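You operate a simulated robot arm through the tools that you are given. There is no shell and no other tool.

Carry out the task below with a simulated robot arm. There is one attempt and no reset: what you move stays moved.

JOB
Roll a label on the jar with the green cap.
Fine: clamp it on the turning plate, turn the knob to END and open the clamp again.

Only the result counts: the job must be done as asked and must still hold three seconds after the hand-in. Knocking over, shifting, dropping, spilling or breaking anything else fails it. Lids that push on must go on centred and level and be pressed home; caps that screw on are set level and turned clockwise until they are tight.

ROBOT AND FRAMES
A 7-joint arm with a two-finger parallel gripper, fixed in place. Base frame: the origin is on the floor under the middle of its stand, x ahead of it, y to its left, z up; the work surface is at about z = 86. Units: cm, degrees, N and s.
With the tool pointing down near the work surface it reaches from about 30 to 70 cm from the base axis. Its first joint turns from -66.0 to 66.0 degrees. Payload 1.57 kg.
Tool frame: the origin (TCP) lies between the finger pads and is the grasp point; the fingertips stand 3 cm ahead of it; z points along the fingers, y is the line along which they close. The gripper opens to 11 cm. The fingers are 2.4 cm wide and 1.2 cm thick; the gripper's body (4.8 by 11.2 cm) begins 7.8 cm behind the TCP.
Orientation is told as [roll, pitch, yaw] about the base's x, y, z axes, in that order, counted from this pose: with the fingers straight down and closing along the base's y, the tool's x points along the base's -x, its y along +y and its z along -z.

CONTROLS
- The arm moves only by the tool play_rows. Its argument "series" is a list of rows, each a list of 7 numbers: the opening, from 0 (shut) to 1 (fully open), then the shift along the tool's x, y, z in cm, then the turn, a rotation vector about the tool's x, y, z in degrees. In form: [[gripper, x, y, z, wx, wy, wz], ...]. A call has 1 to 20 rows; each row is the pose to reach, as a shift and turn from the pose commanded when the call began, along the tool's axes at that moment. Each row takes 0.2 s and may step no farther than 5 cm and 8.6 degrees from the row before; otherwise, or with a gripper value out of range, the whole call is refused. Where a pose cannot be reached the arm comes as near as it can. A force on the tool above 40 N (or 10 N above the force at the start of the call, whichever is more), or a blocked arm, ends the call early, and 0.2 s more pass. The fingers move at their own pace (about 10.8 cm/s each) and stop on an object; they squeeze with about 24 N. The grip force told is the motor's: it shows also when the fingers shut on nothing. Time passes only in rows, and 0.2 s behind the last, so rows that repeat a pose let the fingers close. It gives the time, the measured TCP pose, the force on the tool (base axes), the opening and the grip force at its end, in the units of the frame above (readings bear some noise), with the torque about the TCP (base axes, N m) and any sound that the robot's microphone picked up.
- Cameras (640 x 400 px; columns grow to the right, rows downward): "scene" is fixed at [17.95, -41.2, 139.45]; the picture's right is [0.56, -0.83, 0.00], its down [-0.52, -0.36, -0.77] and it looks along [0.64, 0.44, -0.64] (base axes); focal length 214 px, centre (320, 200). "wrist" rides on the gripper at [7, 1.6, -14.1] in the tool frame; the picture's right is [-0.23, 0.97, 0.00], its down [-0.86, -0.20, -0.48] and it looks along [-0.47, -0.11, 0.88] (tool axes); focal length 222 px, centre (320, 200). There is no depth. A picture from a camera that has moved, and an enlarged one, comes with that camera's place and axes in the base frame and with its lens.
- get_image(camera): a new picture of that camera. No time passes.
- enlarge(camera, box): a new picture of the part [left, top, right, bottom] of that camera's present view, enlarged. No time passes.
- hand_in(): hands the job in; it is judged then, once.

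Nothing tells you positions but the pictures and the camera data. Unless the task says otherwise, let go and move clear before handing in.

The tools are called after "Emit:" by a JSON object that holds its "fn" and its "kwargs". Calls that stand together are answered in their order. play_rows: Moves the arm, as the interface text tells. Its arguments: {"type":"object","properties":{"series":{"type":"array","items":{"type":"array","items":{"type":"number"}}}},"required":["series"]} The other tools are called the same way: get_image (camera) takes a picture; enlarge (camera, box) takes an enlarged picture of a part of a camera's view; hand_in () hands the job in.

At the start:

```text
time: 0.0
tcp_pos: [38.17, 7.93, 123.59]
ee_rot: [0.0, 0.0, 0.0]
wrist_force: [0.0, -0.3, 0.0]
ft_torque: [0.0, 0.01, -0.02]
gripper_width: 10.98
grasp_force: 0.1
```

scene: 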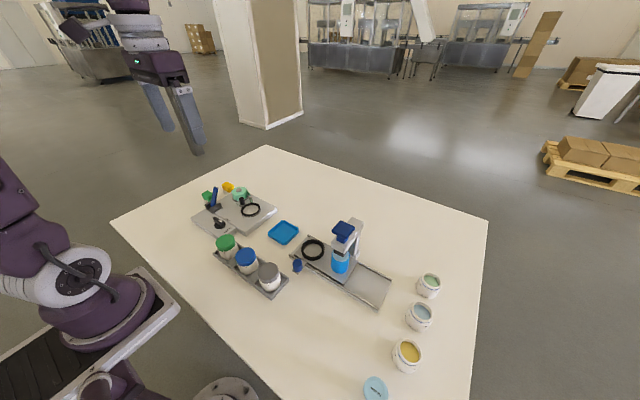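
wrist: 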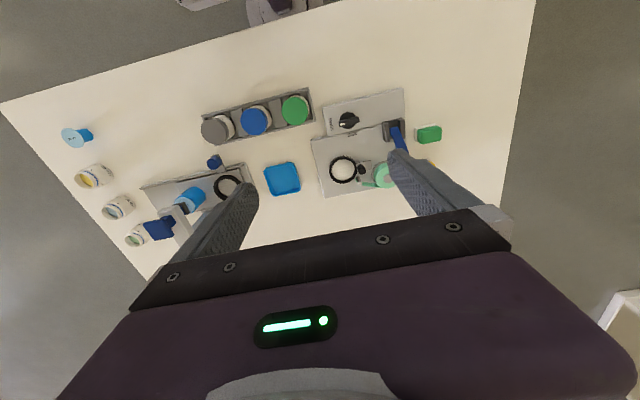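

I see a table with a rack of three capped jars (green, blue, grey), a labelling machine with a turning plate, knob and lever at the back left, and another device at the right. I'll zoom in to learn the details first.

Emit:
{"fn": "enlarge", "kwargs": {"camera": "scene", "box": [180, 170, 300, 245]}}

Emit:
{"fn": "enlarge", "kwargs": {"camera": "scene", "box": [200, 210, 400, 335]}}

Emit:
{"fn": "enlarge", "kwargs": {"camera": "wrist", "box": [300, 80, 460, 205]}}

Emit:
{"fn": "enlarge", "kwargs": {"camera": "wrist", "box": [120, 80, 330, 250]}}

```text
5.33 times, centred on (240, 208) of scene
camera zoom: at [17.95, -41.2, 139.45], right [0.56, -0.83, 0.0], down [-0.52, -0.36, -0.77], along [0.64, 0.44, -0.64], focal length 1144 px, centre (747, 160)
```

zoom: 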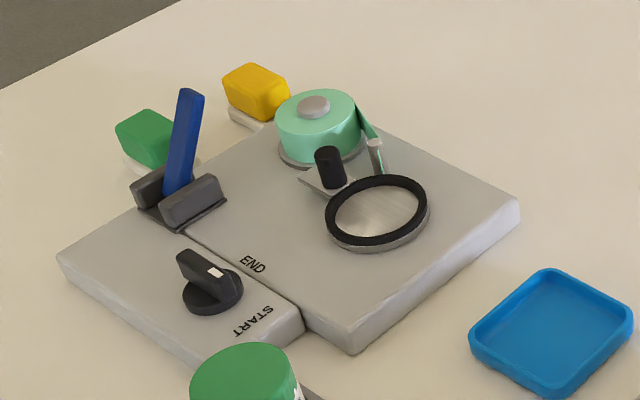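

```text
3.20 times, centred on (300, 272) of scene
camera zoom: at [17.95, -41.2, 139.45], right [0.56, -0.83, 0.0], down [-0.52, -0.36, -0.77], along [0.64, 0.44, -0.64], focal length 686 px, centre (384, -32)
```

zoom: 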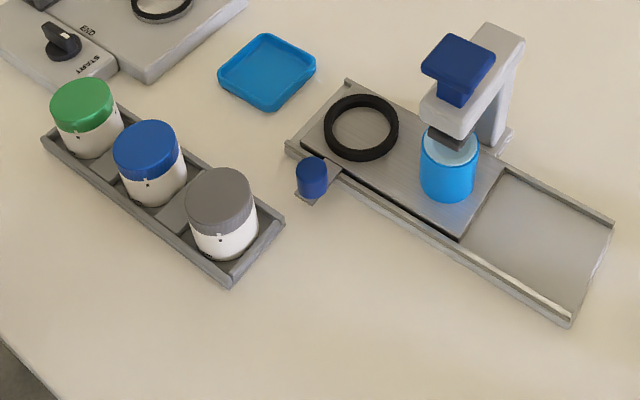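

```text
3.20 times, centred on (380, 142) of wrist
camera zoom: at [31.28, 9.52, 137.75], right [0.23, 0.97, 0.0], down [0.86, -0.2, 0.48], along [0.47, -0.11, -0.88], focal length 711 px, centre (128, 384)
```

zoom: 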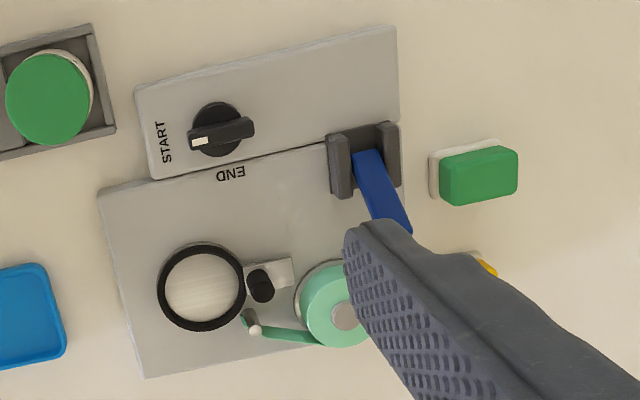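

```text
2.35 times, centred on (225, 165) of wrist
camera zoom: at [31.28, 9.52, 137.75], right [0.23, 0.97, 0.0], down [0.86, -0.2, 0.48], along [0.47, -0.11, -0.88], focal length 523 px, centre (544, 282)
```

zoom: 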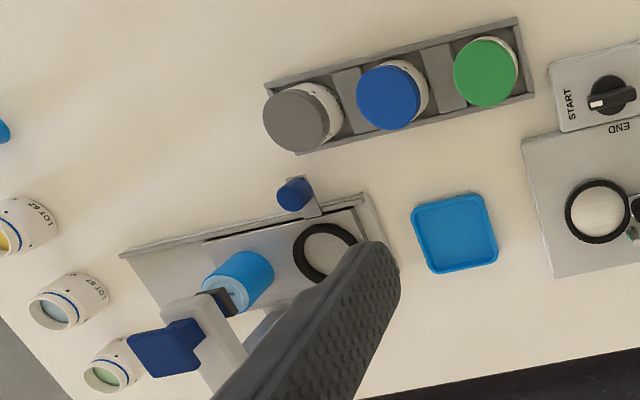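

The labeller sits at about (40–55, 5–26) with its turning plate near (50.6, 10.5), the knob near (40, 13.5), the blue lever near (44.4, 23) and the green-capped jar near (35.6, 3.5). I'll move the wrist camera closer for a better look before touching anything.

Emit:
{"fn": "play_rows", "kwargs": {"series": [[1, -0.5, 1, 3, 0, 0, 0], [1, -1, 2, 6, 0, 0, 0], [1, -1.5, 3, 9, 0, 0, 0], [1, -2, 4, 12, 0, 0, 0], [1, -2, 5.5, 15, 0, 0, 0], [1, -2, 6.5, 18, 0, 0, 0], [1, -2, 6.5, 18, 0, 0, 0]]}}

Emit:
{"fn": "get_image", "kwargs": {"camera": "wrist"}}

```text
time: 1.6
tcp_pos: [40.21, 14.3, 105.55]
ee_rot: [0.1, 0.0, 0.1]
wrist_force: [0.1, -0.5, 0.0]
ft_torque: [0.02, -0.03, 0.01]
gripper_width: 11.01
grasp_force: 0.1
```

```text
taken
camera wrist: at [33.27, 16.0, 119.66], right [0.23, 0.97, 0.0], down [0.85, -0.2, 0.48], along [0.47, -0.11, -0.88], focal length 222 px, centre (320, 200)
```

wrist: 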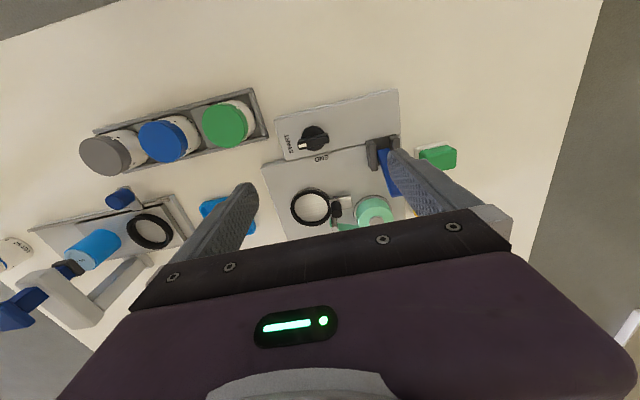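

Emit:
{"fn": "enlarge", "kwargs": {"camera": "wrist", "box": [250, 85, 460, 235]}}

Emit:
{"fn": "enlarge", "kwargs": {"camera": "scene", "box": [185, 170, 285, 235]}}

Emit:
{"fn": "enlarge", "kwargs": {"camera": "wrist", "box": [70, 80, 280, 190]}}

```text
2.67 times, centred on (355, 160) of wrist
camera zoom: at [33.27, 16.0, 119.66], right [0.23, 0.97, 0.0], down [0.85, -0.2, 0.48], along [0.47, -0.11, -0.88], focal length 592 px, centre (227, 307)
```

zoom: 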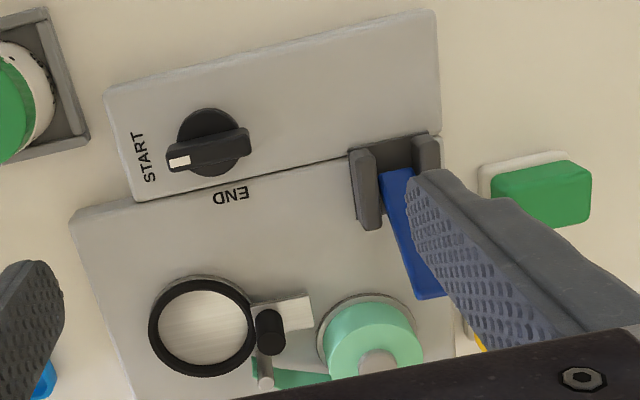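

```text
6.15 times, centred on (235, 202) of scene
camera zoom: at [17.95, -41.2, 139.45], right [0.56, -0.83, 0.0], down [-0.52, -0.36, -0.77], along [0.64, 0.44, -0.64], focal length 1320 px, centre (843, 185)
```

zoom: 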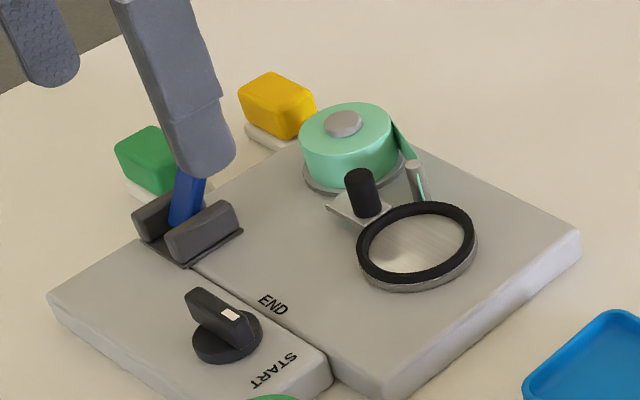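

```text
3.05 times, centred on (175, 135) of wrist
camera zoom: at [33.27, 16.0, 119.66], right [0.23, 0.97, 0.0], down [0.85, -0.2, 0.48], along [0.47, -0.11, -0.88], focal length 677 px, centre (762, 398)
```

zoom: 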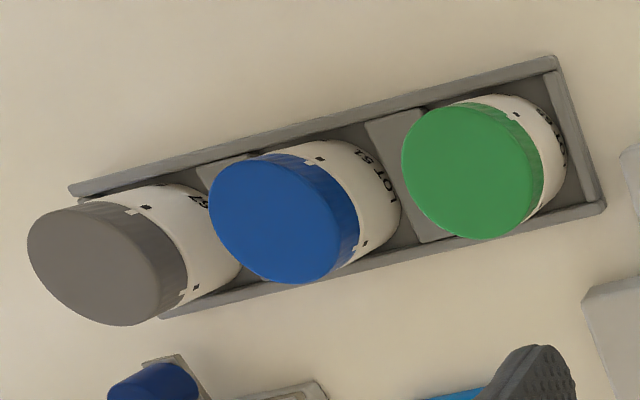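

The labeller's lever (leaning away from the robot), the roller beside the plate and the tape post are visible. I'll turn the tool to yaw -90, which I'll need later anyway, and look at the lever from the other side.

Emit:
{"fn": "play_rows", "kwargs": {"series": [[1, -0.5, 1.2, 0, 0, 0, 8], [1, -1.0, 2.4, 0, 0, 0, 16], [1, -1.6, 3.6, 0, 0, 0, 24], [1, -2.2, 4.8, 0, 0, 0, 32], [1, -2.8, 6, 0, 0, 0, 40], [1, -3.4, 7.2, 0, 0, 0, 48], [1, -4, 8.4, 0, 0, 0, 56], [1, -4.6, 9.6, 0, 0, 0, 64], [1, -5.2, 10.8, 0, 0, 0, 72], [1, -5.8, 12, 0, 0, 0, 80], [1, -6.3, 13, 0, 0, 0, 86], [1, -6.3, 13.7, 0.5, 0, 0, 90], [1, -6.3, 13.7, 0.5, 0, 0, 90]]}}

Emit:
{"fn": "get_image", "kwargs": {"camera": "wrist"}}

Emit:
{"fn": "get_image", "kwargs": {"camera": "scene"}}

```text
time: 4.4
tcp_pos: [46.46, 28.08, 105.07]
ee_rot: [0.1, 0.1, -90.1]
wrist_force: [0.0, 0.1, -0.7]
ft_torque: [-0.03, 0.01, 0.0]
gripper_width: 11.0
grasp_force: 0.0
```

```text
taken
camera wrist: at [48.07, 35.01, 119.24], right [0.97, -0.23, 0.0], down [-0.2, -0.85, 0.48], along [-0.11, -0.47, -0.88], focal length 222 px, centre (320, 200)
```

wrist: 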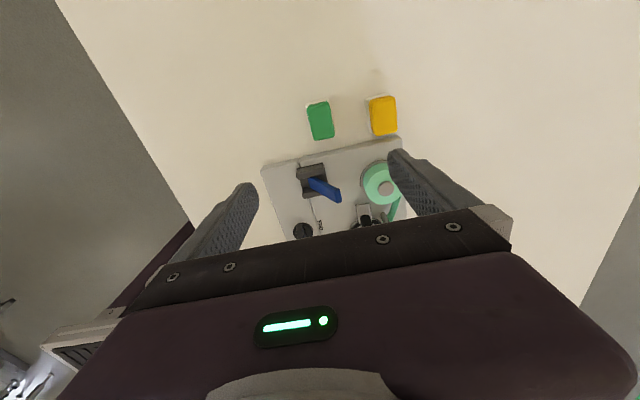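

```text
taken
```

scene: 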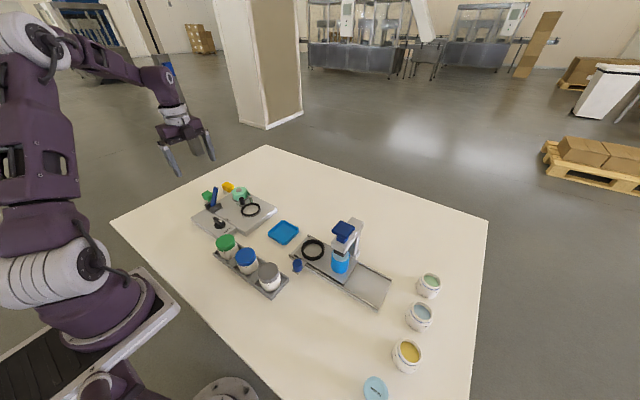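

Emit:
{"fn": "enlarge", "kwargs": {"camera": "wrist", "box": [250, 90, 410, 240]}}

Emit:
{"fn": "enlarge", "kwargs": {"camera": "scene", "box": [190, 178, 280, 238]}}

```text
2.67 times, centred on (330, 165) of wrist
camera zoom: at [48.07, 35.01, 119.24], right [0.97, -0.23, 0.0], down [-0.2, -0.85, 0.48], along [-0.11, -0.47, -0.88], focal length 592 px, centre (293, 293)
```

zoom: 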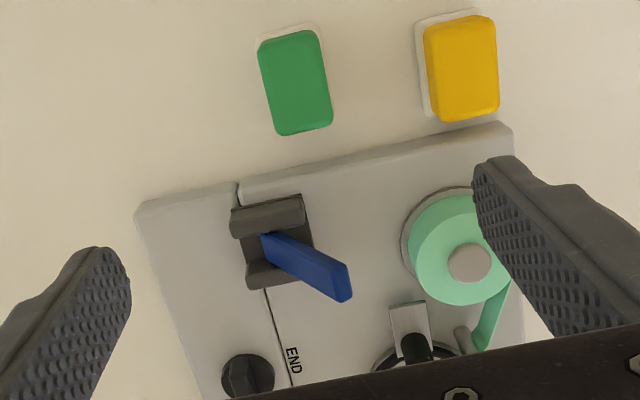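

```text
6.67 times, centred on (235, 208) of scene
camera zoom: at [17.95, -41.2, 139.45], right [0.56, -0.83, 0.0], down [-0.52, -0.36, -0.77], along [0.64, 0.44, -0.64], focal length 1430 px, centre (887, 147)
```

zoom: 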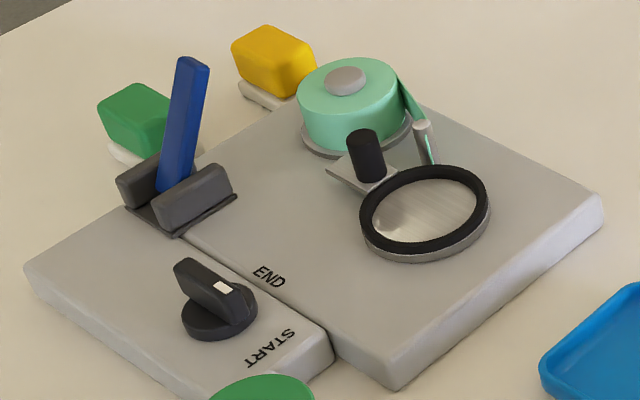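

The lever pivots about the y axis and leans roughly 27° to +x; the bracket is symmetric around x ≈ 44.1. Next I go above the green-capped jar at about (35.6, 3.5) and look at the rack closely.

Emit:
{"fn": "play_rows", "kwargs": {"series": [[1, -3.5, -1.6, 0, 0, 0, 0], [1, -7, -3.2, 0, 0, 0, 0], [1, -10.5, -4.7, 0, 0, 0, 0], [1, -14, -6.3, 0, 0, 0, 0], [1, -17.5, -7.9, 0, 0, 0, 0], [1, -21, -9.4, 0, 0, 0, 0], [1, -23, -10.4, 0, 0, 0, 0], [1, -24, -10.9, 1, 0, 0, 0], [1, -24, -10.9, 2, 0, 0, 0]]}}

Emit:
{"fn": "get_image", "kwargs": {"camera": "wrist"}}

Emit:
{"fn": "enlarge", "kwargs": {"camera": "scene", "box": [205, 225, 295, 300]}}

```text
time: 6.4
tcp_pos: [35.56, 3.92, 103.45]
ee_rot: [0.0, 0.0, -90.1]
wrist_force: [-0.6, 1.2, -0.2]
ft_torque: [-0.04, 0.04, 0.02]
gripper_width: 11.0
grasp_force: 0.1
```

```text
taken
camera wrist: at [37.26, 10.97, 117.54], right [0.97, -0.23, 0.0], down [-0.2, -0.86, 0.48], along [-0.11, -0.47, -0.88], focal length 222 px, centre (320, 200)
```

wrist: 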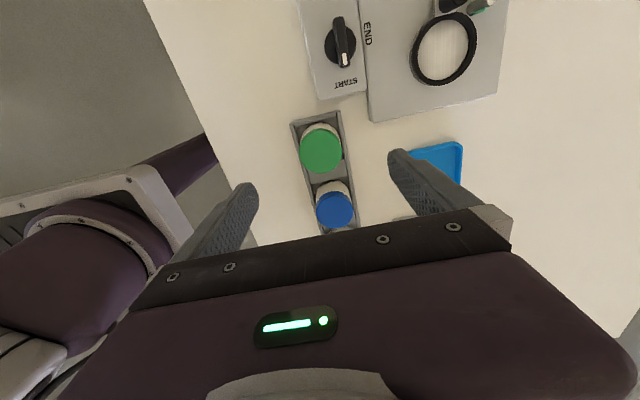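

```text
5.33 times, centred on (250, 262) of scene
camera zoom: at [17.95, -41.2, 139.45], right [0.56, -0.83, 0.0], down [-0.52, -0.36, -0.77], along [0.64, 0.44, -0.64], focal length 1144 px, centre (693, -133)
```

zoom: 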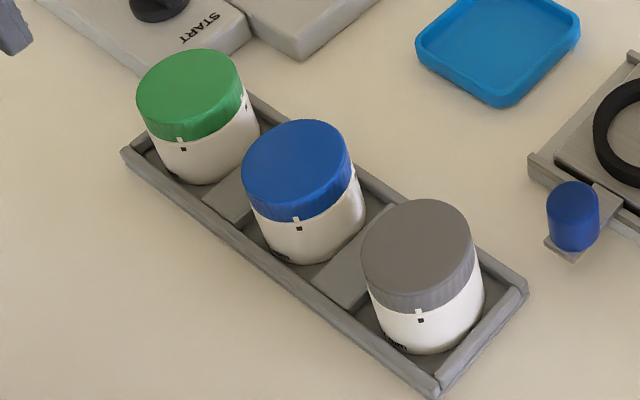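

Emit:
{"fn": "enlarge", "kwargs": {"camera": "wrist", "box": [280, 90, 380, 170]}}

Emit:
{"fn": "enlarge", "kwargs": {"camera": "wrist", "box": [290, 0, 510, 125]}}

Emit:
{"fn": "enlarge", "kwargs": {"camera": "scene", "box": [210, 228, 250, 260]}}

```text
5.00 times, centred on (330, 130) of wrist
camera zoom: at [37.26, 10.97, 117.54], right [0.97, -0.23, 0.0], down [-0.2, -0.86, 0.48], along [-0.11, -0.47, -0.88], focal length 1111 px, centre (270, 550)
```

zoom: 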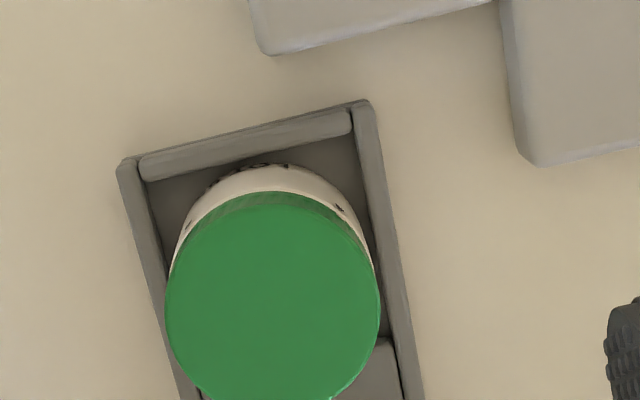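

```text
2.91 times, centred on (400, 62) of wrist
camera zoom: at [37.26, 10.97, 117.54], right [0.97, -0.23, 0.0], down [-0.2, -0.86, 0.48], along [-0.11, -0.47, -0.88], focal length 646 px, centre (87, 600)
```

zoom: 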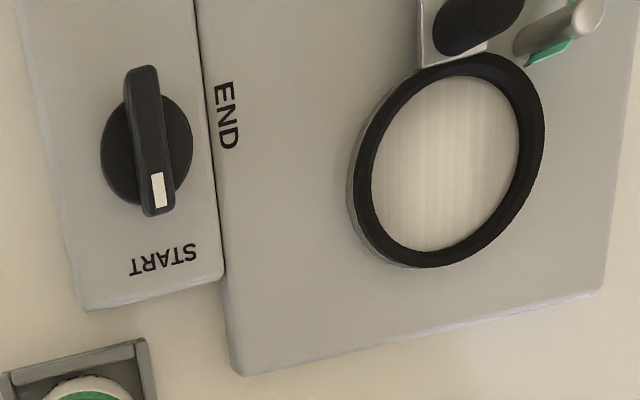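

```text
12.50 times, centred on (230, 244) of scene
camera zoom: at [17.95, -41.2, 139.45], right [0.56, -0.83, 0.0], down [-0.52, -0.36, -0.77], along [0.64, 0.44, -0.64], focal length 2681 px, centre (1445, -350)
```

zoom: 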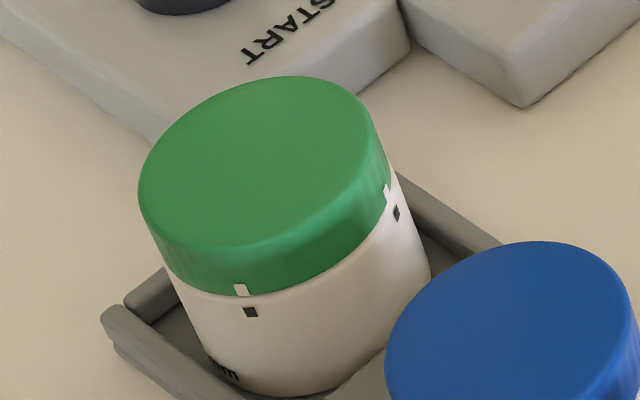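

The green-capped jar stands at about (35.6, 3.75) with its cap top near z = 91.6, and the rack walls rise to about z = 87.3. I'll lower the open fingers around it (closing along x), stopping first just above grasp height to check.

Emit:
{"fn": "play_rows", "kwargs": {"series": [[1, -0.1, 0.03, 2.5, 0, 0, 0], [1, -0.15, 0.06, 5, 0, 0, 0], [1, -0.15, 0.06, 7, 0, 0, 0], [1, -0.15, 0.06, 8.5, 0, 0, 0], [1, -0.15, 0.06, 9.5, 0, 0, 0], [1, -0.15, 0.06, 9.5, 0, 0, 0]]}}

Emit:
{"fn": "get_image", "kwargs": {"camera": "wrist"}}

Emit:
{"fn": "get_image", "kwargs": {"camera": "scene"}}

```text
time: 7.8
tcp_pos: [35.67, 3.83, 93.74]
ee_rot: [0.0, 0.1, -90.0]
wrist_force: [0.1, -0.5, 0.0]
ft_torque: [0.0, 0.02, 0.01]
gripper_width: 11.0
grasp_force: 0.0
```

```text
taken
camera wrist: at [37.52, 10.93, 107.77], right [0.97, -0.23, 0.0], down [-0.2, -0.86, 0.48], along [-0.11, -0.47, -0.88], focal length 222 px, centre (320, 200)
```

wrist: 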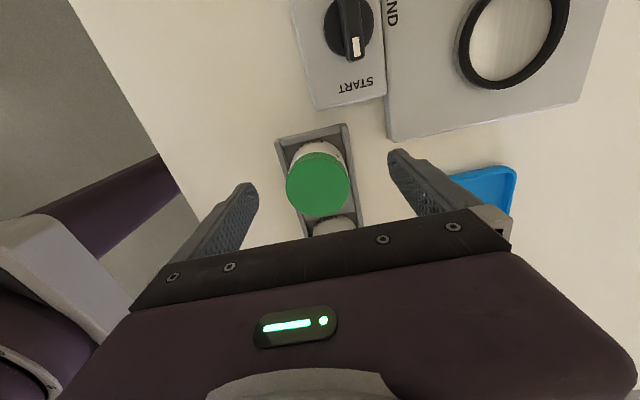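

```text
taken
```

scene: 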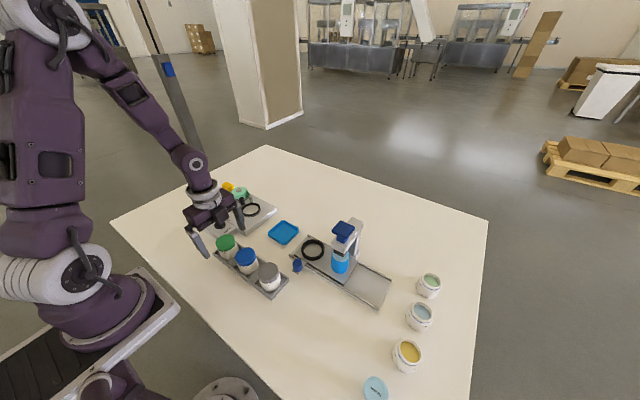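

Emit:
{"fn": "enlarge", "kwargs": {"camera": "wrist", "box": [230, 110, 410, 230]}}

Emit:
{"fn": "enlarge", "kwargs": {"camera": "wrist", "box": [290, 0, 590, 140]}}

Emit:
{"fn": "enlarge", "kwargs": {"camera": "scene", "box": [180, 185, 260, 265]}}

```text
3.33 times, centred on (320, 170) of wrist
camera zoom: at [37.52, 10.93, 107.77], right [0.97, -0.23, 0.0], down [-0.2, -0.86, 0.48], along [-0.11, -0.47, -0.88], focal length 740 px, centre (320, 300)
```

zoom: 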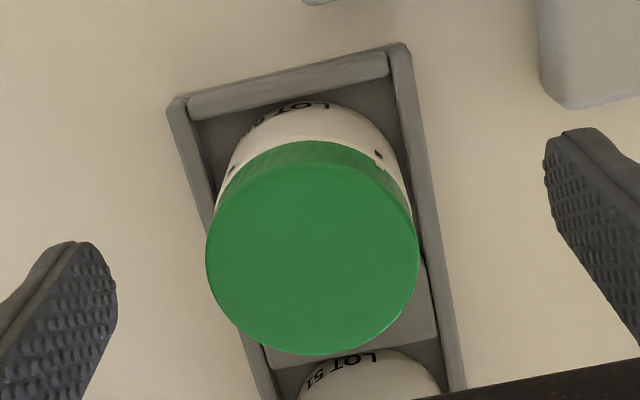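

```text
2.13 times, centred on (440, 70) of wrist
camera zoom: at [37.52, 10.93, 107.77], right [0.97, -0.23, 0.0], down [-0.2, -0.86, 0.48], along [-0.11, -0.47, -0.88], focal length 474 px, centre (64, 477)
```

zoom: 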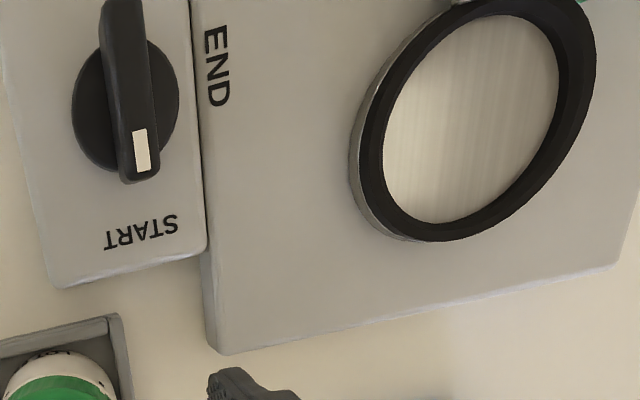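

```text
5.00 times, centred on (220, 225) of scene
camera zoom: at [17.95, -41.2, 139.45], right [0.56, -0.83, 0.0], down [-0.52, -0.36, -0.77], along [0.64, 0.44, -0.64], focal length 1072 px, centre (820, 75)
```

zoom: 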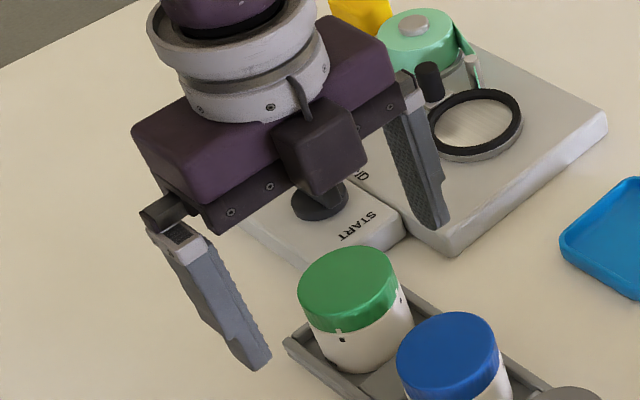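

The open fingers straddle the green cap evenly, with the jar perhaps 0.1–0.2 cm toward −x. I'll lower to grasp height, close only part-way, and check the gaps before squeezing.

Emit:
{"fn": "play_rows", "kwargs": {"series": [[1, -0.15, -0.1, 1, 0, 0, 0], [1, -0.15, -0.1, 2, 0, 0, 0], [1, -0.15, -0.1, 3, 0, 0, 0], [0.7, -0.15, -0.1, 3, 0, 0, 0], [0.58, -0.15, -0.1, 3, 0, 0, 0], [0.58, -0.15, -0.1, 3, 0, 0, 0]]}}

Emit:
{"fn": "enlarge", "kwargs": {"camera": "wrist", "box": [220, 110, 420, 240]}}

Emit:
{"fn": "enlarge", "kwargs": {"camera": "scene", "box": [190, 215, 270, 275]}}

```text
time: 9.2
tcp_pos: [35.56, 3.91, 90.52]
ee_rot: [0.0, 0.0, -89.9]
wrist_force: [-6.2, -0.1, 6.8]
ft_torque: [-0.01, 0.44, -0.04]
gripper_width: 6.97
grasp_force: 3.4
```

```text
3.08 times, centred on (320, 175) of wrist
camera zoom: at [37.37, 10.86, 104.62], right [0.97, -0.23, 0.0], down [-0.2, -0.86, 0.48], along [-0.11, -0.47, -0.88], focal length 684 px, centre (320, 277)
```

zoom: 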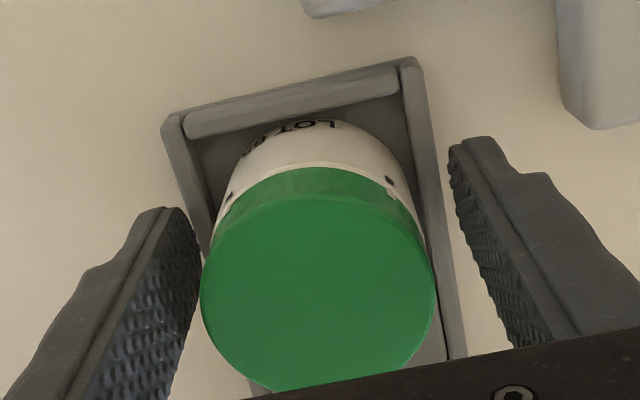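

```text
6.67 times, centred on (230, 245) of scene
camera zoom: at [17.93, -41.2, 139.46], right [0.56, -0.83, 0.0], down [-0.52, -0.36, -0.77], along [0.64, 0.44, -0.64], focal length 1430 px, centre (920, -100)
```

zoom: 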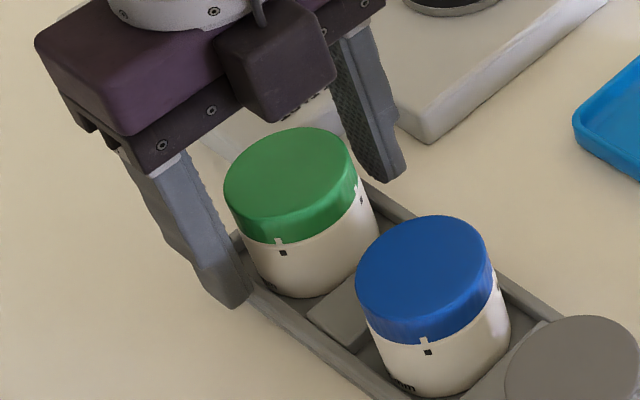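

The −x fingertip is touching the outside of the rack wall (small force reading), so the wall is taller than I took it. I'll open and rise at once, then check that the rack has not shifted.

Emit:
{"fn": "play_rows", "kwargs": {"series": [[0.75, 0, 0, 0, 0, 0, 0], [0.85, 0, 0, -0.5, 0, 0, 0], [0.85, 0, 0, -1.2, 0, 0, 0], [0.85, 0, 0, -1.2, 0, 0, 0]]}}

Emit:
{"fn": "enlarge", "kwargs": {"camera": "wrist", "box": [220, 110, 420, 240]}}

Emit:
{"fn": "enlarge", "kwargs": {"camera": "scene", "box": [205, 225, 295, 300]}}

```text
time: 10.2
tcp_pos: [35.64, 3.93, 91.69]
ee_rot: [0.0, 0.0, -90.0]
wrist_force: [-0.5, -0.4, 0.1]
ft_torque: [-0.02, 0.02, -0.04]
gripper_width: 9.34
grasp_force: 0.1
```

```text
3.08 times, centred on (320, 175) of wrist
camera zoom: at [37.33, 10.81, 105.89], right [0.97, -0.23, 0.0], down [-0.2, -0.86, 0.48], along [-0.11, -0.47, -0.88], focal length 684 px, centre (320, 277)
```

zoom: 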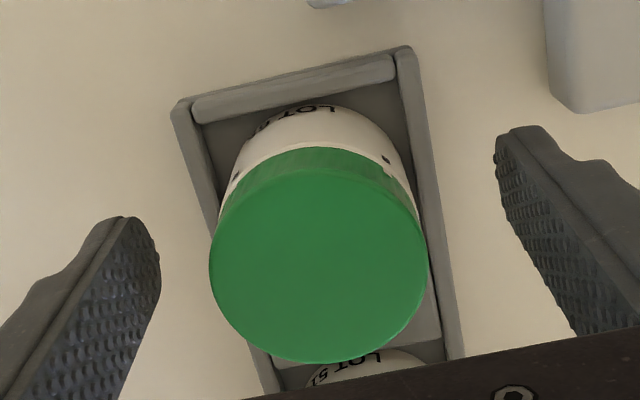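

```text
5.33 times, centred on (250, 262) of scene
camera zoom: at [17.95, -41.2, 139.45], right [0.56, -0.83, 0.0], down [-0.52, -0.36, -0.77], along [0.64, 0.44, -0.64], focal length 1144 px, centre (693, -133)
```

zoom: 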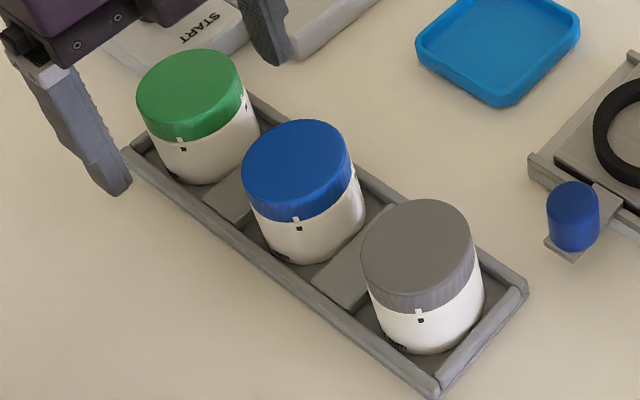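

The rack and jars are exactly where they were, so nothing shifted. I'll stay higher (fingertips at about z = 88.3, above the wall), trim the centring and close in steps.

Emit:
{"fn": "play_rows", "kwargs": {"series": [[0.85, -0.25, -0.07, 0.2, 0, 0, 0], [0.85, -0.25, -0.07, 0.4, 0, 0, 0], [0.7, -0.25, -0.07, 0.4, 0, 0, 0], [0.55, -0.25, -0.07, 0.4, 0, 0, 0], [0.53, -0.25, -0.07, 0.4, 0, 0, 0], [0.53, -0.25, -0.07, 0.4, 0, 0, 0]]}}

Emit:
{"fn": "enlarge", "kwargs": {"camera": "wrist", "box": [220, 110, 420, 240]}}

Emit:
{"fn": "enlarge", "kwargs": {"camera": "scene", "box": [195, 225, 285, 300]}}

```text
time: 11.6
tcp_pos: [35.53, 3.59, 91.56]
ee_rot: [0.0, 0.0, -90.1]
wrist_force: [1.0, 0.2, -0.9]
ft_torque: [-0.01, 0.02, 0.0]
gripper_width: 5.82
grasp_force: 0.0
```

```text
3.08 times, centred on (320, 175) of wrist
camera zoom: at [37.24, 10.53, 105.63], right [0.97, -0.23, 0.0], down [-0.2, -0.86, 0.48], along [-0.11, -0.47, -0.88], focal length 684 px, centre (320, 277)
```

zoom: 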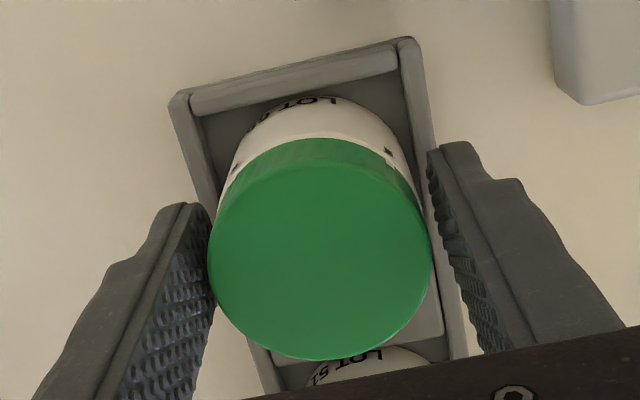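

```text
5.33 times, centred on (240, 262) of scene
camera zoom: at [17.95, -41.2, 139.45], right [0.56, -0.83, 0.0], down [-0.52, -0.36, -0.77], along [0.64, 0.44, -0.64], focal length 1144 px, centre (747, -133)
```

zoom: 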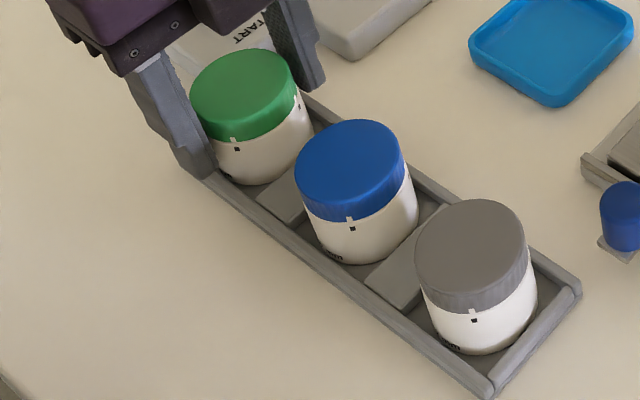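

Both fingers are close to the jar with no contact yet. I'll close in finer steps and watch the side force.

Emit:
{"fn": "play_rows", "kwargs": {"series": [[0.51, 0, 0, 0, 0, 0, 0], [0.49, 0, 0, 0, 0, 0, 0], [0.49, 0, 0, 0, 0, 0, 0]]}}

```text
time: 12.4
tcp_pos: [35.5, 3.51, 91.56]
ee_rot: [0.1, 0.0, -90.1]
wrist_force: [-0.3, -0.3, -0.1]
ft_torque: [-0.03, 0.01, -0.02]
gripper_width: 5.38
grasp_force: 0.1
```

Emit:
{"fn": "play_rows", "kwargs": {"series": [[0.475, 0, 0, 0, 0, 0, 0], [0.465, 0, 0, 0, 0, 0, 0], [0.465, 0, 0, 0, 0, 0, 0]]}}

Emit:
{"fn": "enlarge", "kwargs": {"camera": "wrist", "box": [220, 110, 420, 240]}}

```text
time: 13.2
tcp_pos: [35.54, 3.61, 91.59]
ee_rot: [0.0, 0.0, -90.1]
wrist_force: [-0.2, 0.7, 0.0]
ft_torque: [-0.01, -0.01, -0.01]
gripper_width: 5.12
grasp_force: 1.0
```

```text
3.08 times, centred on (320, 175) of wrist
camera zoom: at [37.24, 10.53, 105.63], right [0.97, -0.23, 0.0], down [-0.2, -0.86, 0.48], along [-0.11, -0.47, -0.88], focal length 684 px, centre (320, 277)
```

zoom: 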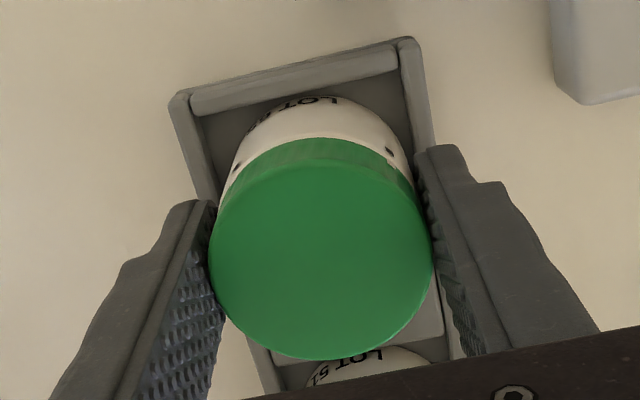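

The fingers meet the jar evenly with no side force. I'll squeeze fully and lift a little to check the hold.

Emit:
{"fn": "play_rows", "kwargs": {"series": [[0.35, 0, 0, 0, 0, 0, 0], [0.35, 0, 0, 0, 0, 0, 0], [0.35, 0, 0, 0, 0, 0, 0], [0.35, 0, 0, -0.5, 0, 0, 0], [0.35, 0, 0, -1.5, 0, 0, 0], [0.35, 0, 0, -3, 0, 0, 0], [0.35, 0, 0, -5, 0, 0, 0], [0.35, 0, 0, -5, 0, 0, 0]]}}

Emit:
{"fn": "enlarge", "kwargs": {"camera": "scene", "box": [175, 180, 295, 300]}}

Emit:
{"fn": "get_image", "kwargs": {"camera": "wrist"}}

```text
time: 15.0
tcp_pos: [35.51, 3.46, 96.47]
ee_rot: [-0.1, 0.1, -90.0]
wrist_force: [-0.7, 0.4, -1.0]
ft_torque: [-0.01, 0.01, 0.0]
gripper_width: 5.05
grasp_force: 24.5
```

```text
3.33 times, centred on (235, 240) of scene
camera zoom: at [17.95, -41.2, 139.45], right [0.56, -0.83, 0.0], down [-0.52, -0.36, -0.77], along [0.64, 0.44, -0.64], focal length 715 px, centre (603, 67)
```

zoom: 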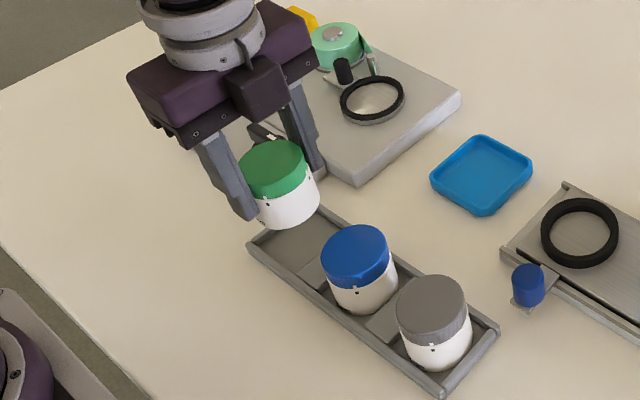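

```text
taken
camera wrist: at [37.26, 10.49, 110.65], right [0.97, -0.23, 0.0], down [-0.2, -0.86, 0.48], along [-0.11, -0.47, -0.88], focal length 222 px, centre (320, 200)
```

wrist: 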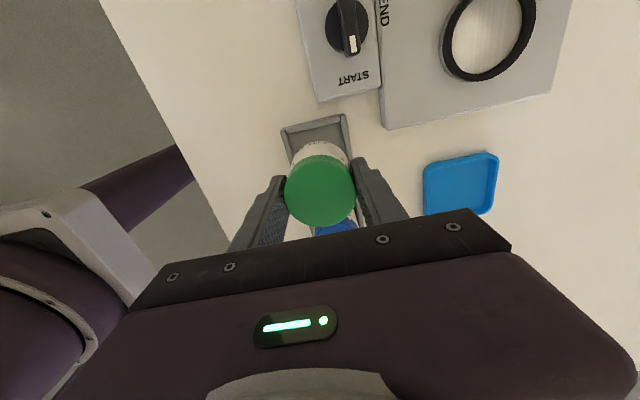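

The jar is held firmly (24.5 N, diameter about 5.05 cm) and the rack stayed in place. I'll lift higher and move above the turning plate near (50.6, 10.6), keeping well clear, then refine the ring centre from pictures.

Emit:
{"fn": "play_rows", "kwargs": {"series": [[0.35, 0, 0, -2, 0, 0, 0], [0.35, 0, 0, -4, 0, 0, 0], [0.35, 0.5, 1, -6, 0, 0, 0], [0.35, 1.5, 3.5, -8, 0, 0, 0], [0.35, 3, 6.5, -9, 0, 0, 0], [0.35, 4.5, 9.5, -10, 0, 0, 0], [0.35, 6, 12.5, -11, 0, 0, 0], [0.35, 7.0, 15.0, -12, 0, 0, 0], [0.35, 7.0, 15.0, -12, 0, 0, 0], [0.35, 7.0, 15.0, -12, 0, 0, 0]]}}

Emit:
{"fn": "get_image", "kwargs": {"camera": "wrist"}}

Emit:
{"fn": "enlarge", "kwargs": {"camera": "wrist", "box": [250, 90, 390, 190]}}

Emit:
{"fn": "enlarge", "kwargs": {"camera": "scene", "box": [190, 170, 290, 250]}}

```text
time: 17.2
tcp_pos: [50.42, 10.65, 108.25]
ee_rot: [-0.1, 0.0, -90.0]
wrist_force: [-0.9, 1.0, -1.5]
ft_torque: [0.02, 0.0, 0.01]
gripper_width: 5.09
grasp_force: 23.9
```

```text
taken
camera wrist: at [52.25, 17.62, 122.42], right [0.97, -0.23, 0.0], down [-0.2, -0.86, 0.48], along [-0.11, -0.47, -0.88], focal length 222 px, centre (320, 200)
```

wrist: 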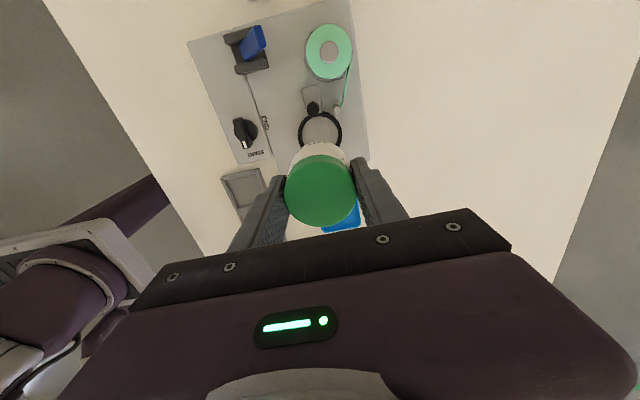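

```text
4.00 times, centred on (320, 140) of wrist
camera zoom: at [52.25, 17.62, 122.42], right [0.97, -0.23, 0.0], down [-0.2, -0.86, 0.48], along [-0.11, -0.47, -0.88], focal length 888 px, centre (320, 440)
```

zoom: 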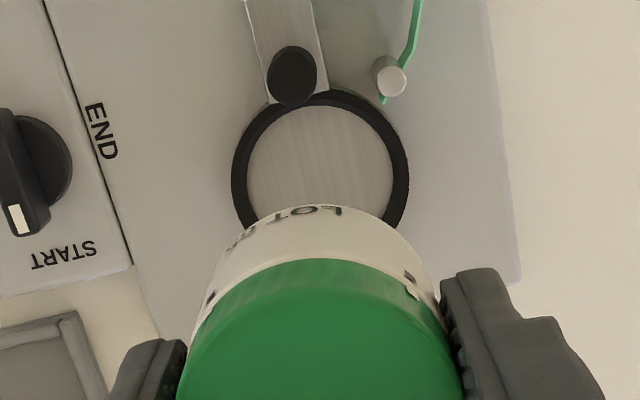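

```text
5.00 times, centred on (240, 210) of scene
camera zoom: at [17.96, -41.2, 139.45], right [0.56, -0.83, 0.0], down [-0.52, -0.36, -0.77], along [0.64, 0.44, -0.64], focal length 1072 px, centre (720, 150)
```

zoom: 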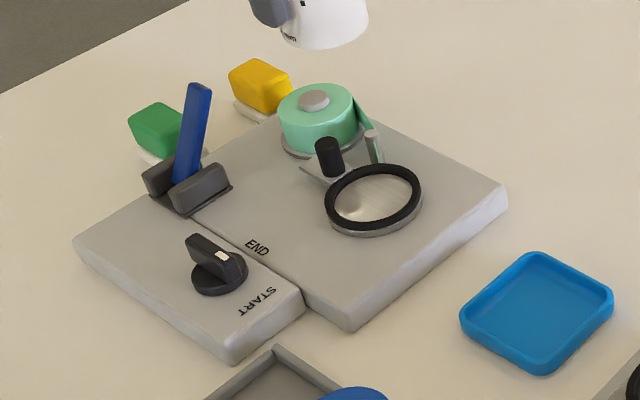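

The wrist view puts the ring centre at about (50.6, 10.5), inner diameter 5.4 cm, and the held jar is already nearly over it. I'll lower to about 2 cm above the plate and check alignment again.

Emit:
{"fn": "play_rows", "kwargs": {"series": [[0.35, 0, 0, 2, 0, 0, 0], [0.35, 0, 0, 4.5, 0, 0, 0], [0.35, 0, 0, 7, 0, 0, 0], [0.35, 0, 0, 9, 0, 0, 0], [0.35, 0, 0, 10.5, 0, 0, 0], [0.35, 0, 0, 11, 0, 0, 0], [0.35, 0, 0, 11, 0, 0, 0]]}}

Emit:
{"fn": "enlarge", "kwargs": {"camera": "wrist", "box": [250, 90, 390, 190]}}

Emit:
{"fn": "enlarge", "kwargs": {"camera": "scene", "box": [210, 170, 290, 230]}}

```text
time: 18.8
tcp_pos: [50.47, 10.51, 97.35]
ee_rot: [-0.1, 0.0, -89.9]
wrist_force: [0.0, -0.1, 0.2]
ft_torque: [0.01, -0.03, 0.0]
gripper_width: 5.11
grasp_force: 23.7
```

```text
4.00 times, centred on (320, 140) of wrist
camera zoom: at [52.2, 17.58, 111.5], right [0.97, -0.23, 0.0], down [-0.2, -0.86, 0.48], along [-0.11, -0.47, -0.88], focal length 888 px, centre (320, 440)
```

zoom: 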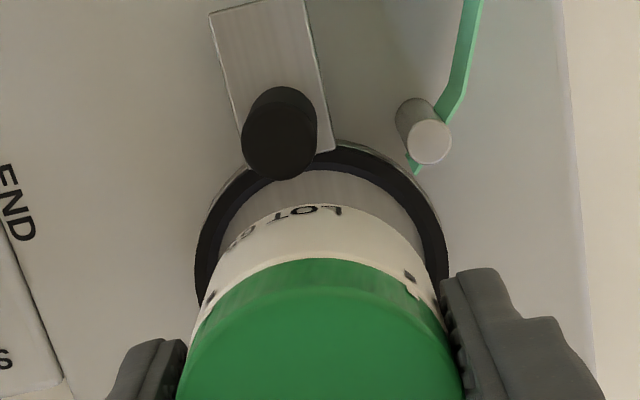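

```text
6.67 times, centred on (250, 200) of scene
camera zoom: at [17.96, -41.2, 139.45], right [0.56, -0.83, 0.0], down [-0.52, -0.36, -0.77], along [0.64, 0.44, -0.64], focal length 1430 px, centre (787, 200)
```

zoom: 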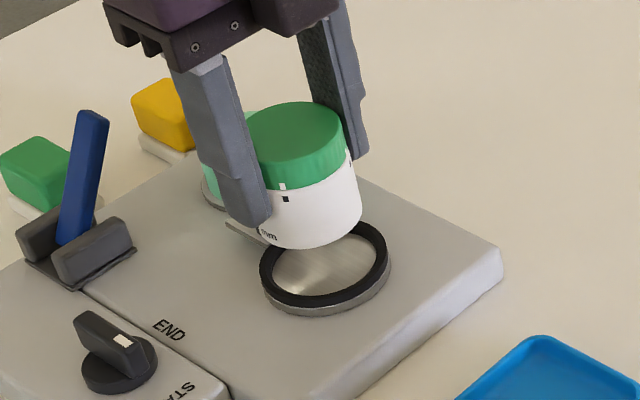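

The jar hangs almost centred over the ring. I'll lower another 1.8 cm and compare jar edge and ring edge again.

Emit:
{"fn": "play_rows", "kwargs": {"series": [[0.35, 0, 0.04, 0.6, 0, 0, 0], [0.35, 0, 0.04, 1.2, 0, 0, 0], [0.35, 0, 0.04, 1.8, 0, 0, 0], [0.35, 0, 0.04, 1.8, 0, 0, 0]]}}

Emit:
{"fn": "enlarge", "kwargs": {"camera": "wrist", "box": [250, 110, 390, 230]}}

Emit:
{"fn": "enlarge", "kwargs": {"camera": "scene", "box": [225, 180, 275, 225]}}

```text
time: 19.8
tcp_pos: [50.49, 10.47, 95.69]
ee_rot: [0.0, -0.1, -89.9]
wrist_force: [0.7, 0.5, -1.3]
ft_torque: [0.0, -0.04, 0.02]
gripper_width: 5.07
grasp_force: 24.0
```

```text
3.33 times, centred on (320, 170) of wrist
camera zoom: at [52.3, 17.52, 109.86], right [0.97, -0.23, 0.0], down [-0.2, -0.86, 0.48], along [-0.11, -0.47, -0.88], focal length 740 px, centre (320, 300)
```

zoom: 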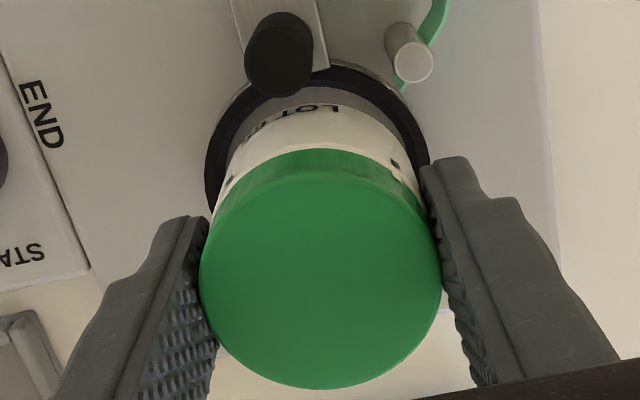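

```text
8.89 times, centred on (250, 202) of scene
camera zoom: at [17.96, -41.2, 139.45], right [0.56, -0.83, 0.0], down [-0.52, -0.36, -0.77], along [0.64, 0.44, -0.64], focal length 1906 px, centre (942, 178)
```

zoom: 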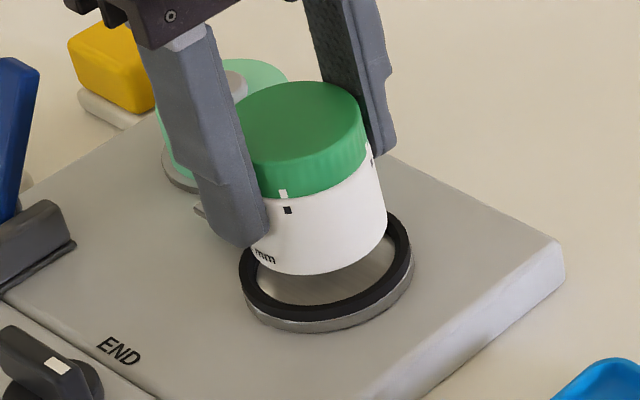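

Jar and ring agree to within about 0.1 cm in both directions. I'll go down another 1.1 cm to just above the ring and check once more.

Emit:
{"fn": "play_rows", "kwargs": {"series": [[0.35, 0, 0, 0.4, 0, 0, 0], [0.35, -0.03, 0, 0.8, 0, 0, 0], [0.35, -0.03, 0, 1.1, 0, 0, 0], [0.35, -0.03, 0, 1.1, 0, 0, 0]]}}

Emit:
{"fn": "enlarge", "kwargs": {"camera": "wrist", "box": [270, 105, 370, 175]}}

Emit:
{"fn": "enlarge", "kwargs": {"camera": "scene", "box": [235, 195, 265, 220]}}

```text
time: 20.8
tcp_pos: [50.51, 10.5, 94.44]
ee_rot: [0.1, 0.0, -89.9]
wrist_force: [0.5, -0.2, -0.6]
ft_torque: [0.02, 0.01, -0.01]
gripper_width: 5.08
grasp_force: 23.6
```

```text
5.71 times, centred on (320, 140) of wrist
camera zoom: at [52.21, 17.52, 108.64], right [0.97, -0.23, 0.0], down [-0.2, -0.86, 0.48], along [-0.11, -0.47, -0.88], focal length 1269 px, centre (320, 543)
```

zoom: 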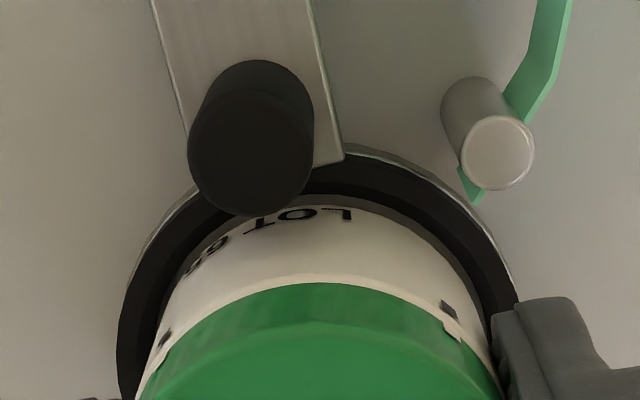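

```text
16.00 times, centred on (250, 208) of scene
camera zoom: at [17.96, -41.2, 139.45], right [0.56, -0.83, 0.0], down [-0.52, -0.36, -0.77], along [0.64, 0.44, -0.64], focal length 3432 px, centre (1440, 80)
```

zoom: 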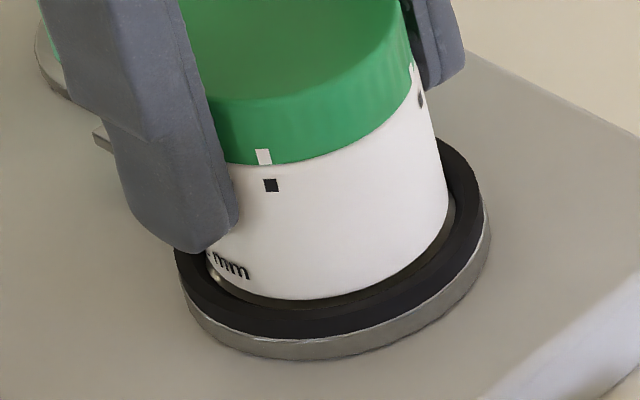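

The jar bottom is just entering the ring with an even gap all round. I'll lower in small steps, reading the force.

Emit:
{"fn": "play_rows", "kwargs": {"series": [[0.35, 0, 0, 0.15, 0, 0, 0], [0.35, 0, 0, 0.3, 0, 0, 0], [0.35, 0, 0, 0.3, 0, 0, 0]]}}

Emit:
{"fn": "enlarge", "kwargs": {"camera": "scene", "box": [235, 195, 265, 220]}}

```text
time: 21.6
tcp_pos: [50.55, 10.64, 94.22]
ee_rot: [0.0, -0.1, -90.0]
wrist_force: [0.0, 0.3, -1.6]
ft_torque: [0.0, 0.02, 0.0]
gripper_width: 5.1
grasp_force: 23.8
```

```text
16.00 times, centred on (250, 208) of scene
camera zoom: at [17.96, -41.2, 139.45], right [0.56, -0.83, 0.0], down [-0.52, -0.36, -0.77], along [0.64, 0.44, -0.64], focal length 3432 px, centre (1440, 80)
```

zoom: 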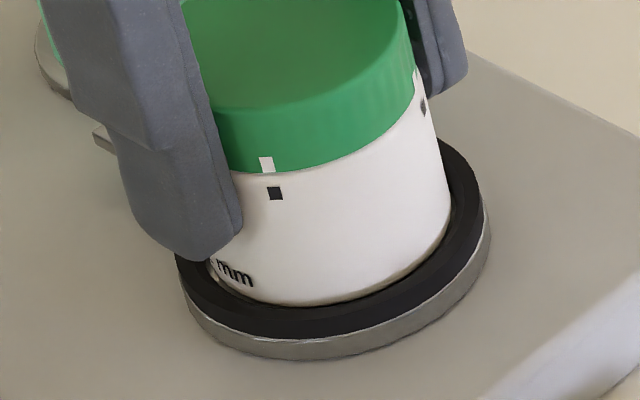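

Emit:
{"fn": "play_rows", "kwargs": {"series": [[0.35, 0, 0, 0.1, 0, 0, 0], [0.35, 0, 0, 0.2, 0, 0, 0], [0.35, 0, 0, 0.2, 0, 0, 0]]}}

Emit:
{"fn": "enlarge", "kwargs": {"camera": "scene", "box": [235, 195, 265, 220]}}

```text
time: 22.4
tcp_pos: [50.56, 10.58, 94.1]
ee_rot: [0.0, 0.1, -90.0]
wrist_force: [-3.7, -0.6, 20.5]
ft_torque: [-0.05, 0.22, -0.04]
gripper_width: 5.08
grasp_force: 24.1
```

```text
16.00 times, centred on (250, 208) of scene
camera zoom: at [17.91, -41.21, 139.46], right [0.56, -0.83, 0.0], down [-0.52, -0.36, -0.77], along [0.64, 0.44, -0.64], focal length 3432 px, centre (1440, 80)
```

zoom: 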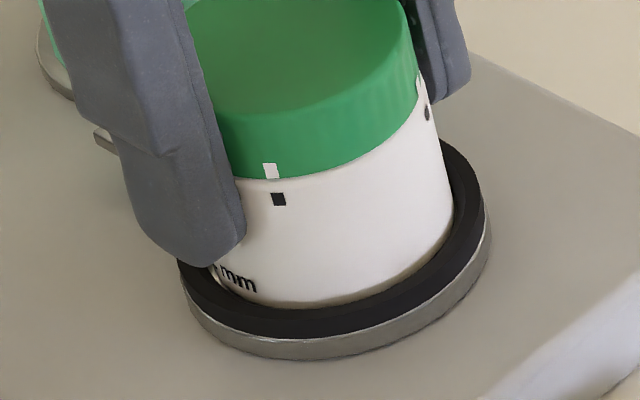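

Emit:
{"fn": "enlarge", "kwargs": {"camera": "wrist", "box": [270, 105, 370, 175]}}

Emit:
{"fn": "enlarge", "kwargs": {"camera": "wrist", "box": [260, 90, 400, 235]}}

Emit:
{"fn": "enlarge", "kwargs": {"camera": "scene", "box": [244, 202, 262, 218]}}

```text
5.71 times, centred on (320, 140) of wrist
camera zoom: at [52.23, 17.51, 108.23], right [0.97, -0.23, 0.0], down [-0.2, -0.86, 0.48], along [-0.11, -0.47, -0.88], focal length 1269 px, centre (320, 543)
```

zoom: 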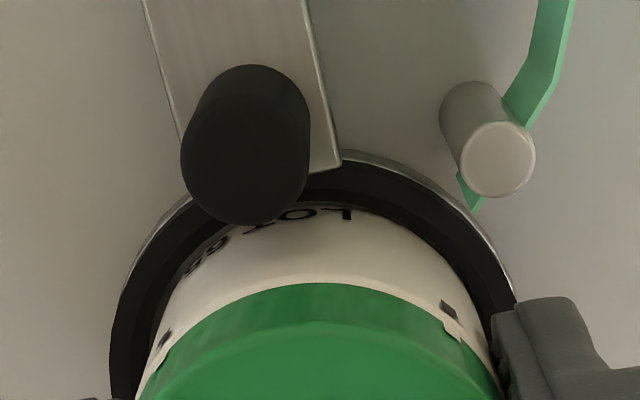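

```text
2.76 times, centred on (330, 162) of wrist
camera zoom: at [52.23, 17.51, 108.23], right [0.97, -0.23, 0.0], down [-0.2, -0.86, 0.48], along [-0.11, -0.47, -0.88], focal length 613 px, centre (292, 303)
```

zoom: 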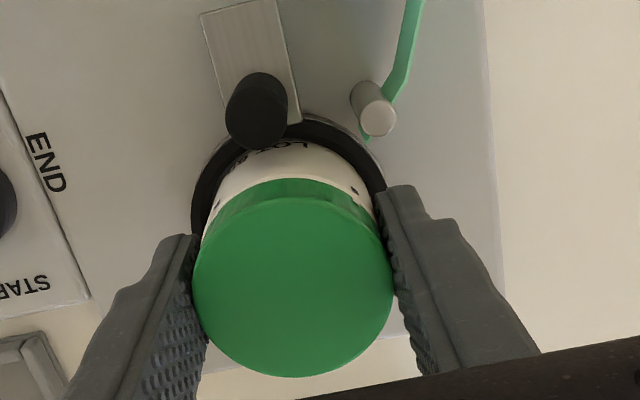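

```text
16.00 times, centred on (253, 210) of scene
camera zoom: at [17.91, -41.21, 139.46], right [0.56, -0.83, 0.0], down [-0.52, -0.36, -0.77], along [0.64, 0.44, -0.64], focal length 3432 px, centre (1392, 40)
```

zoom: 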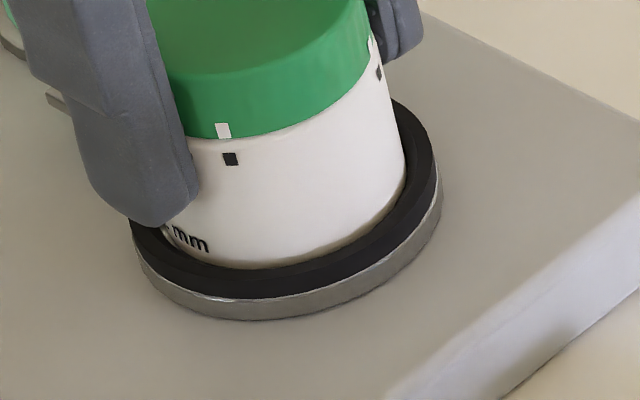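

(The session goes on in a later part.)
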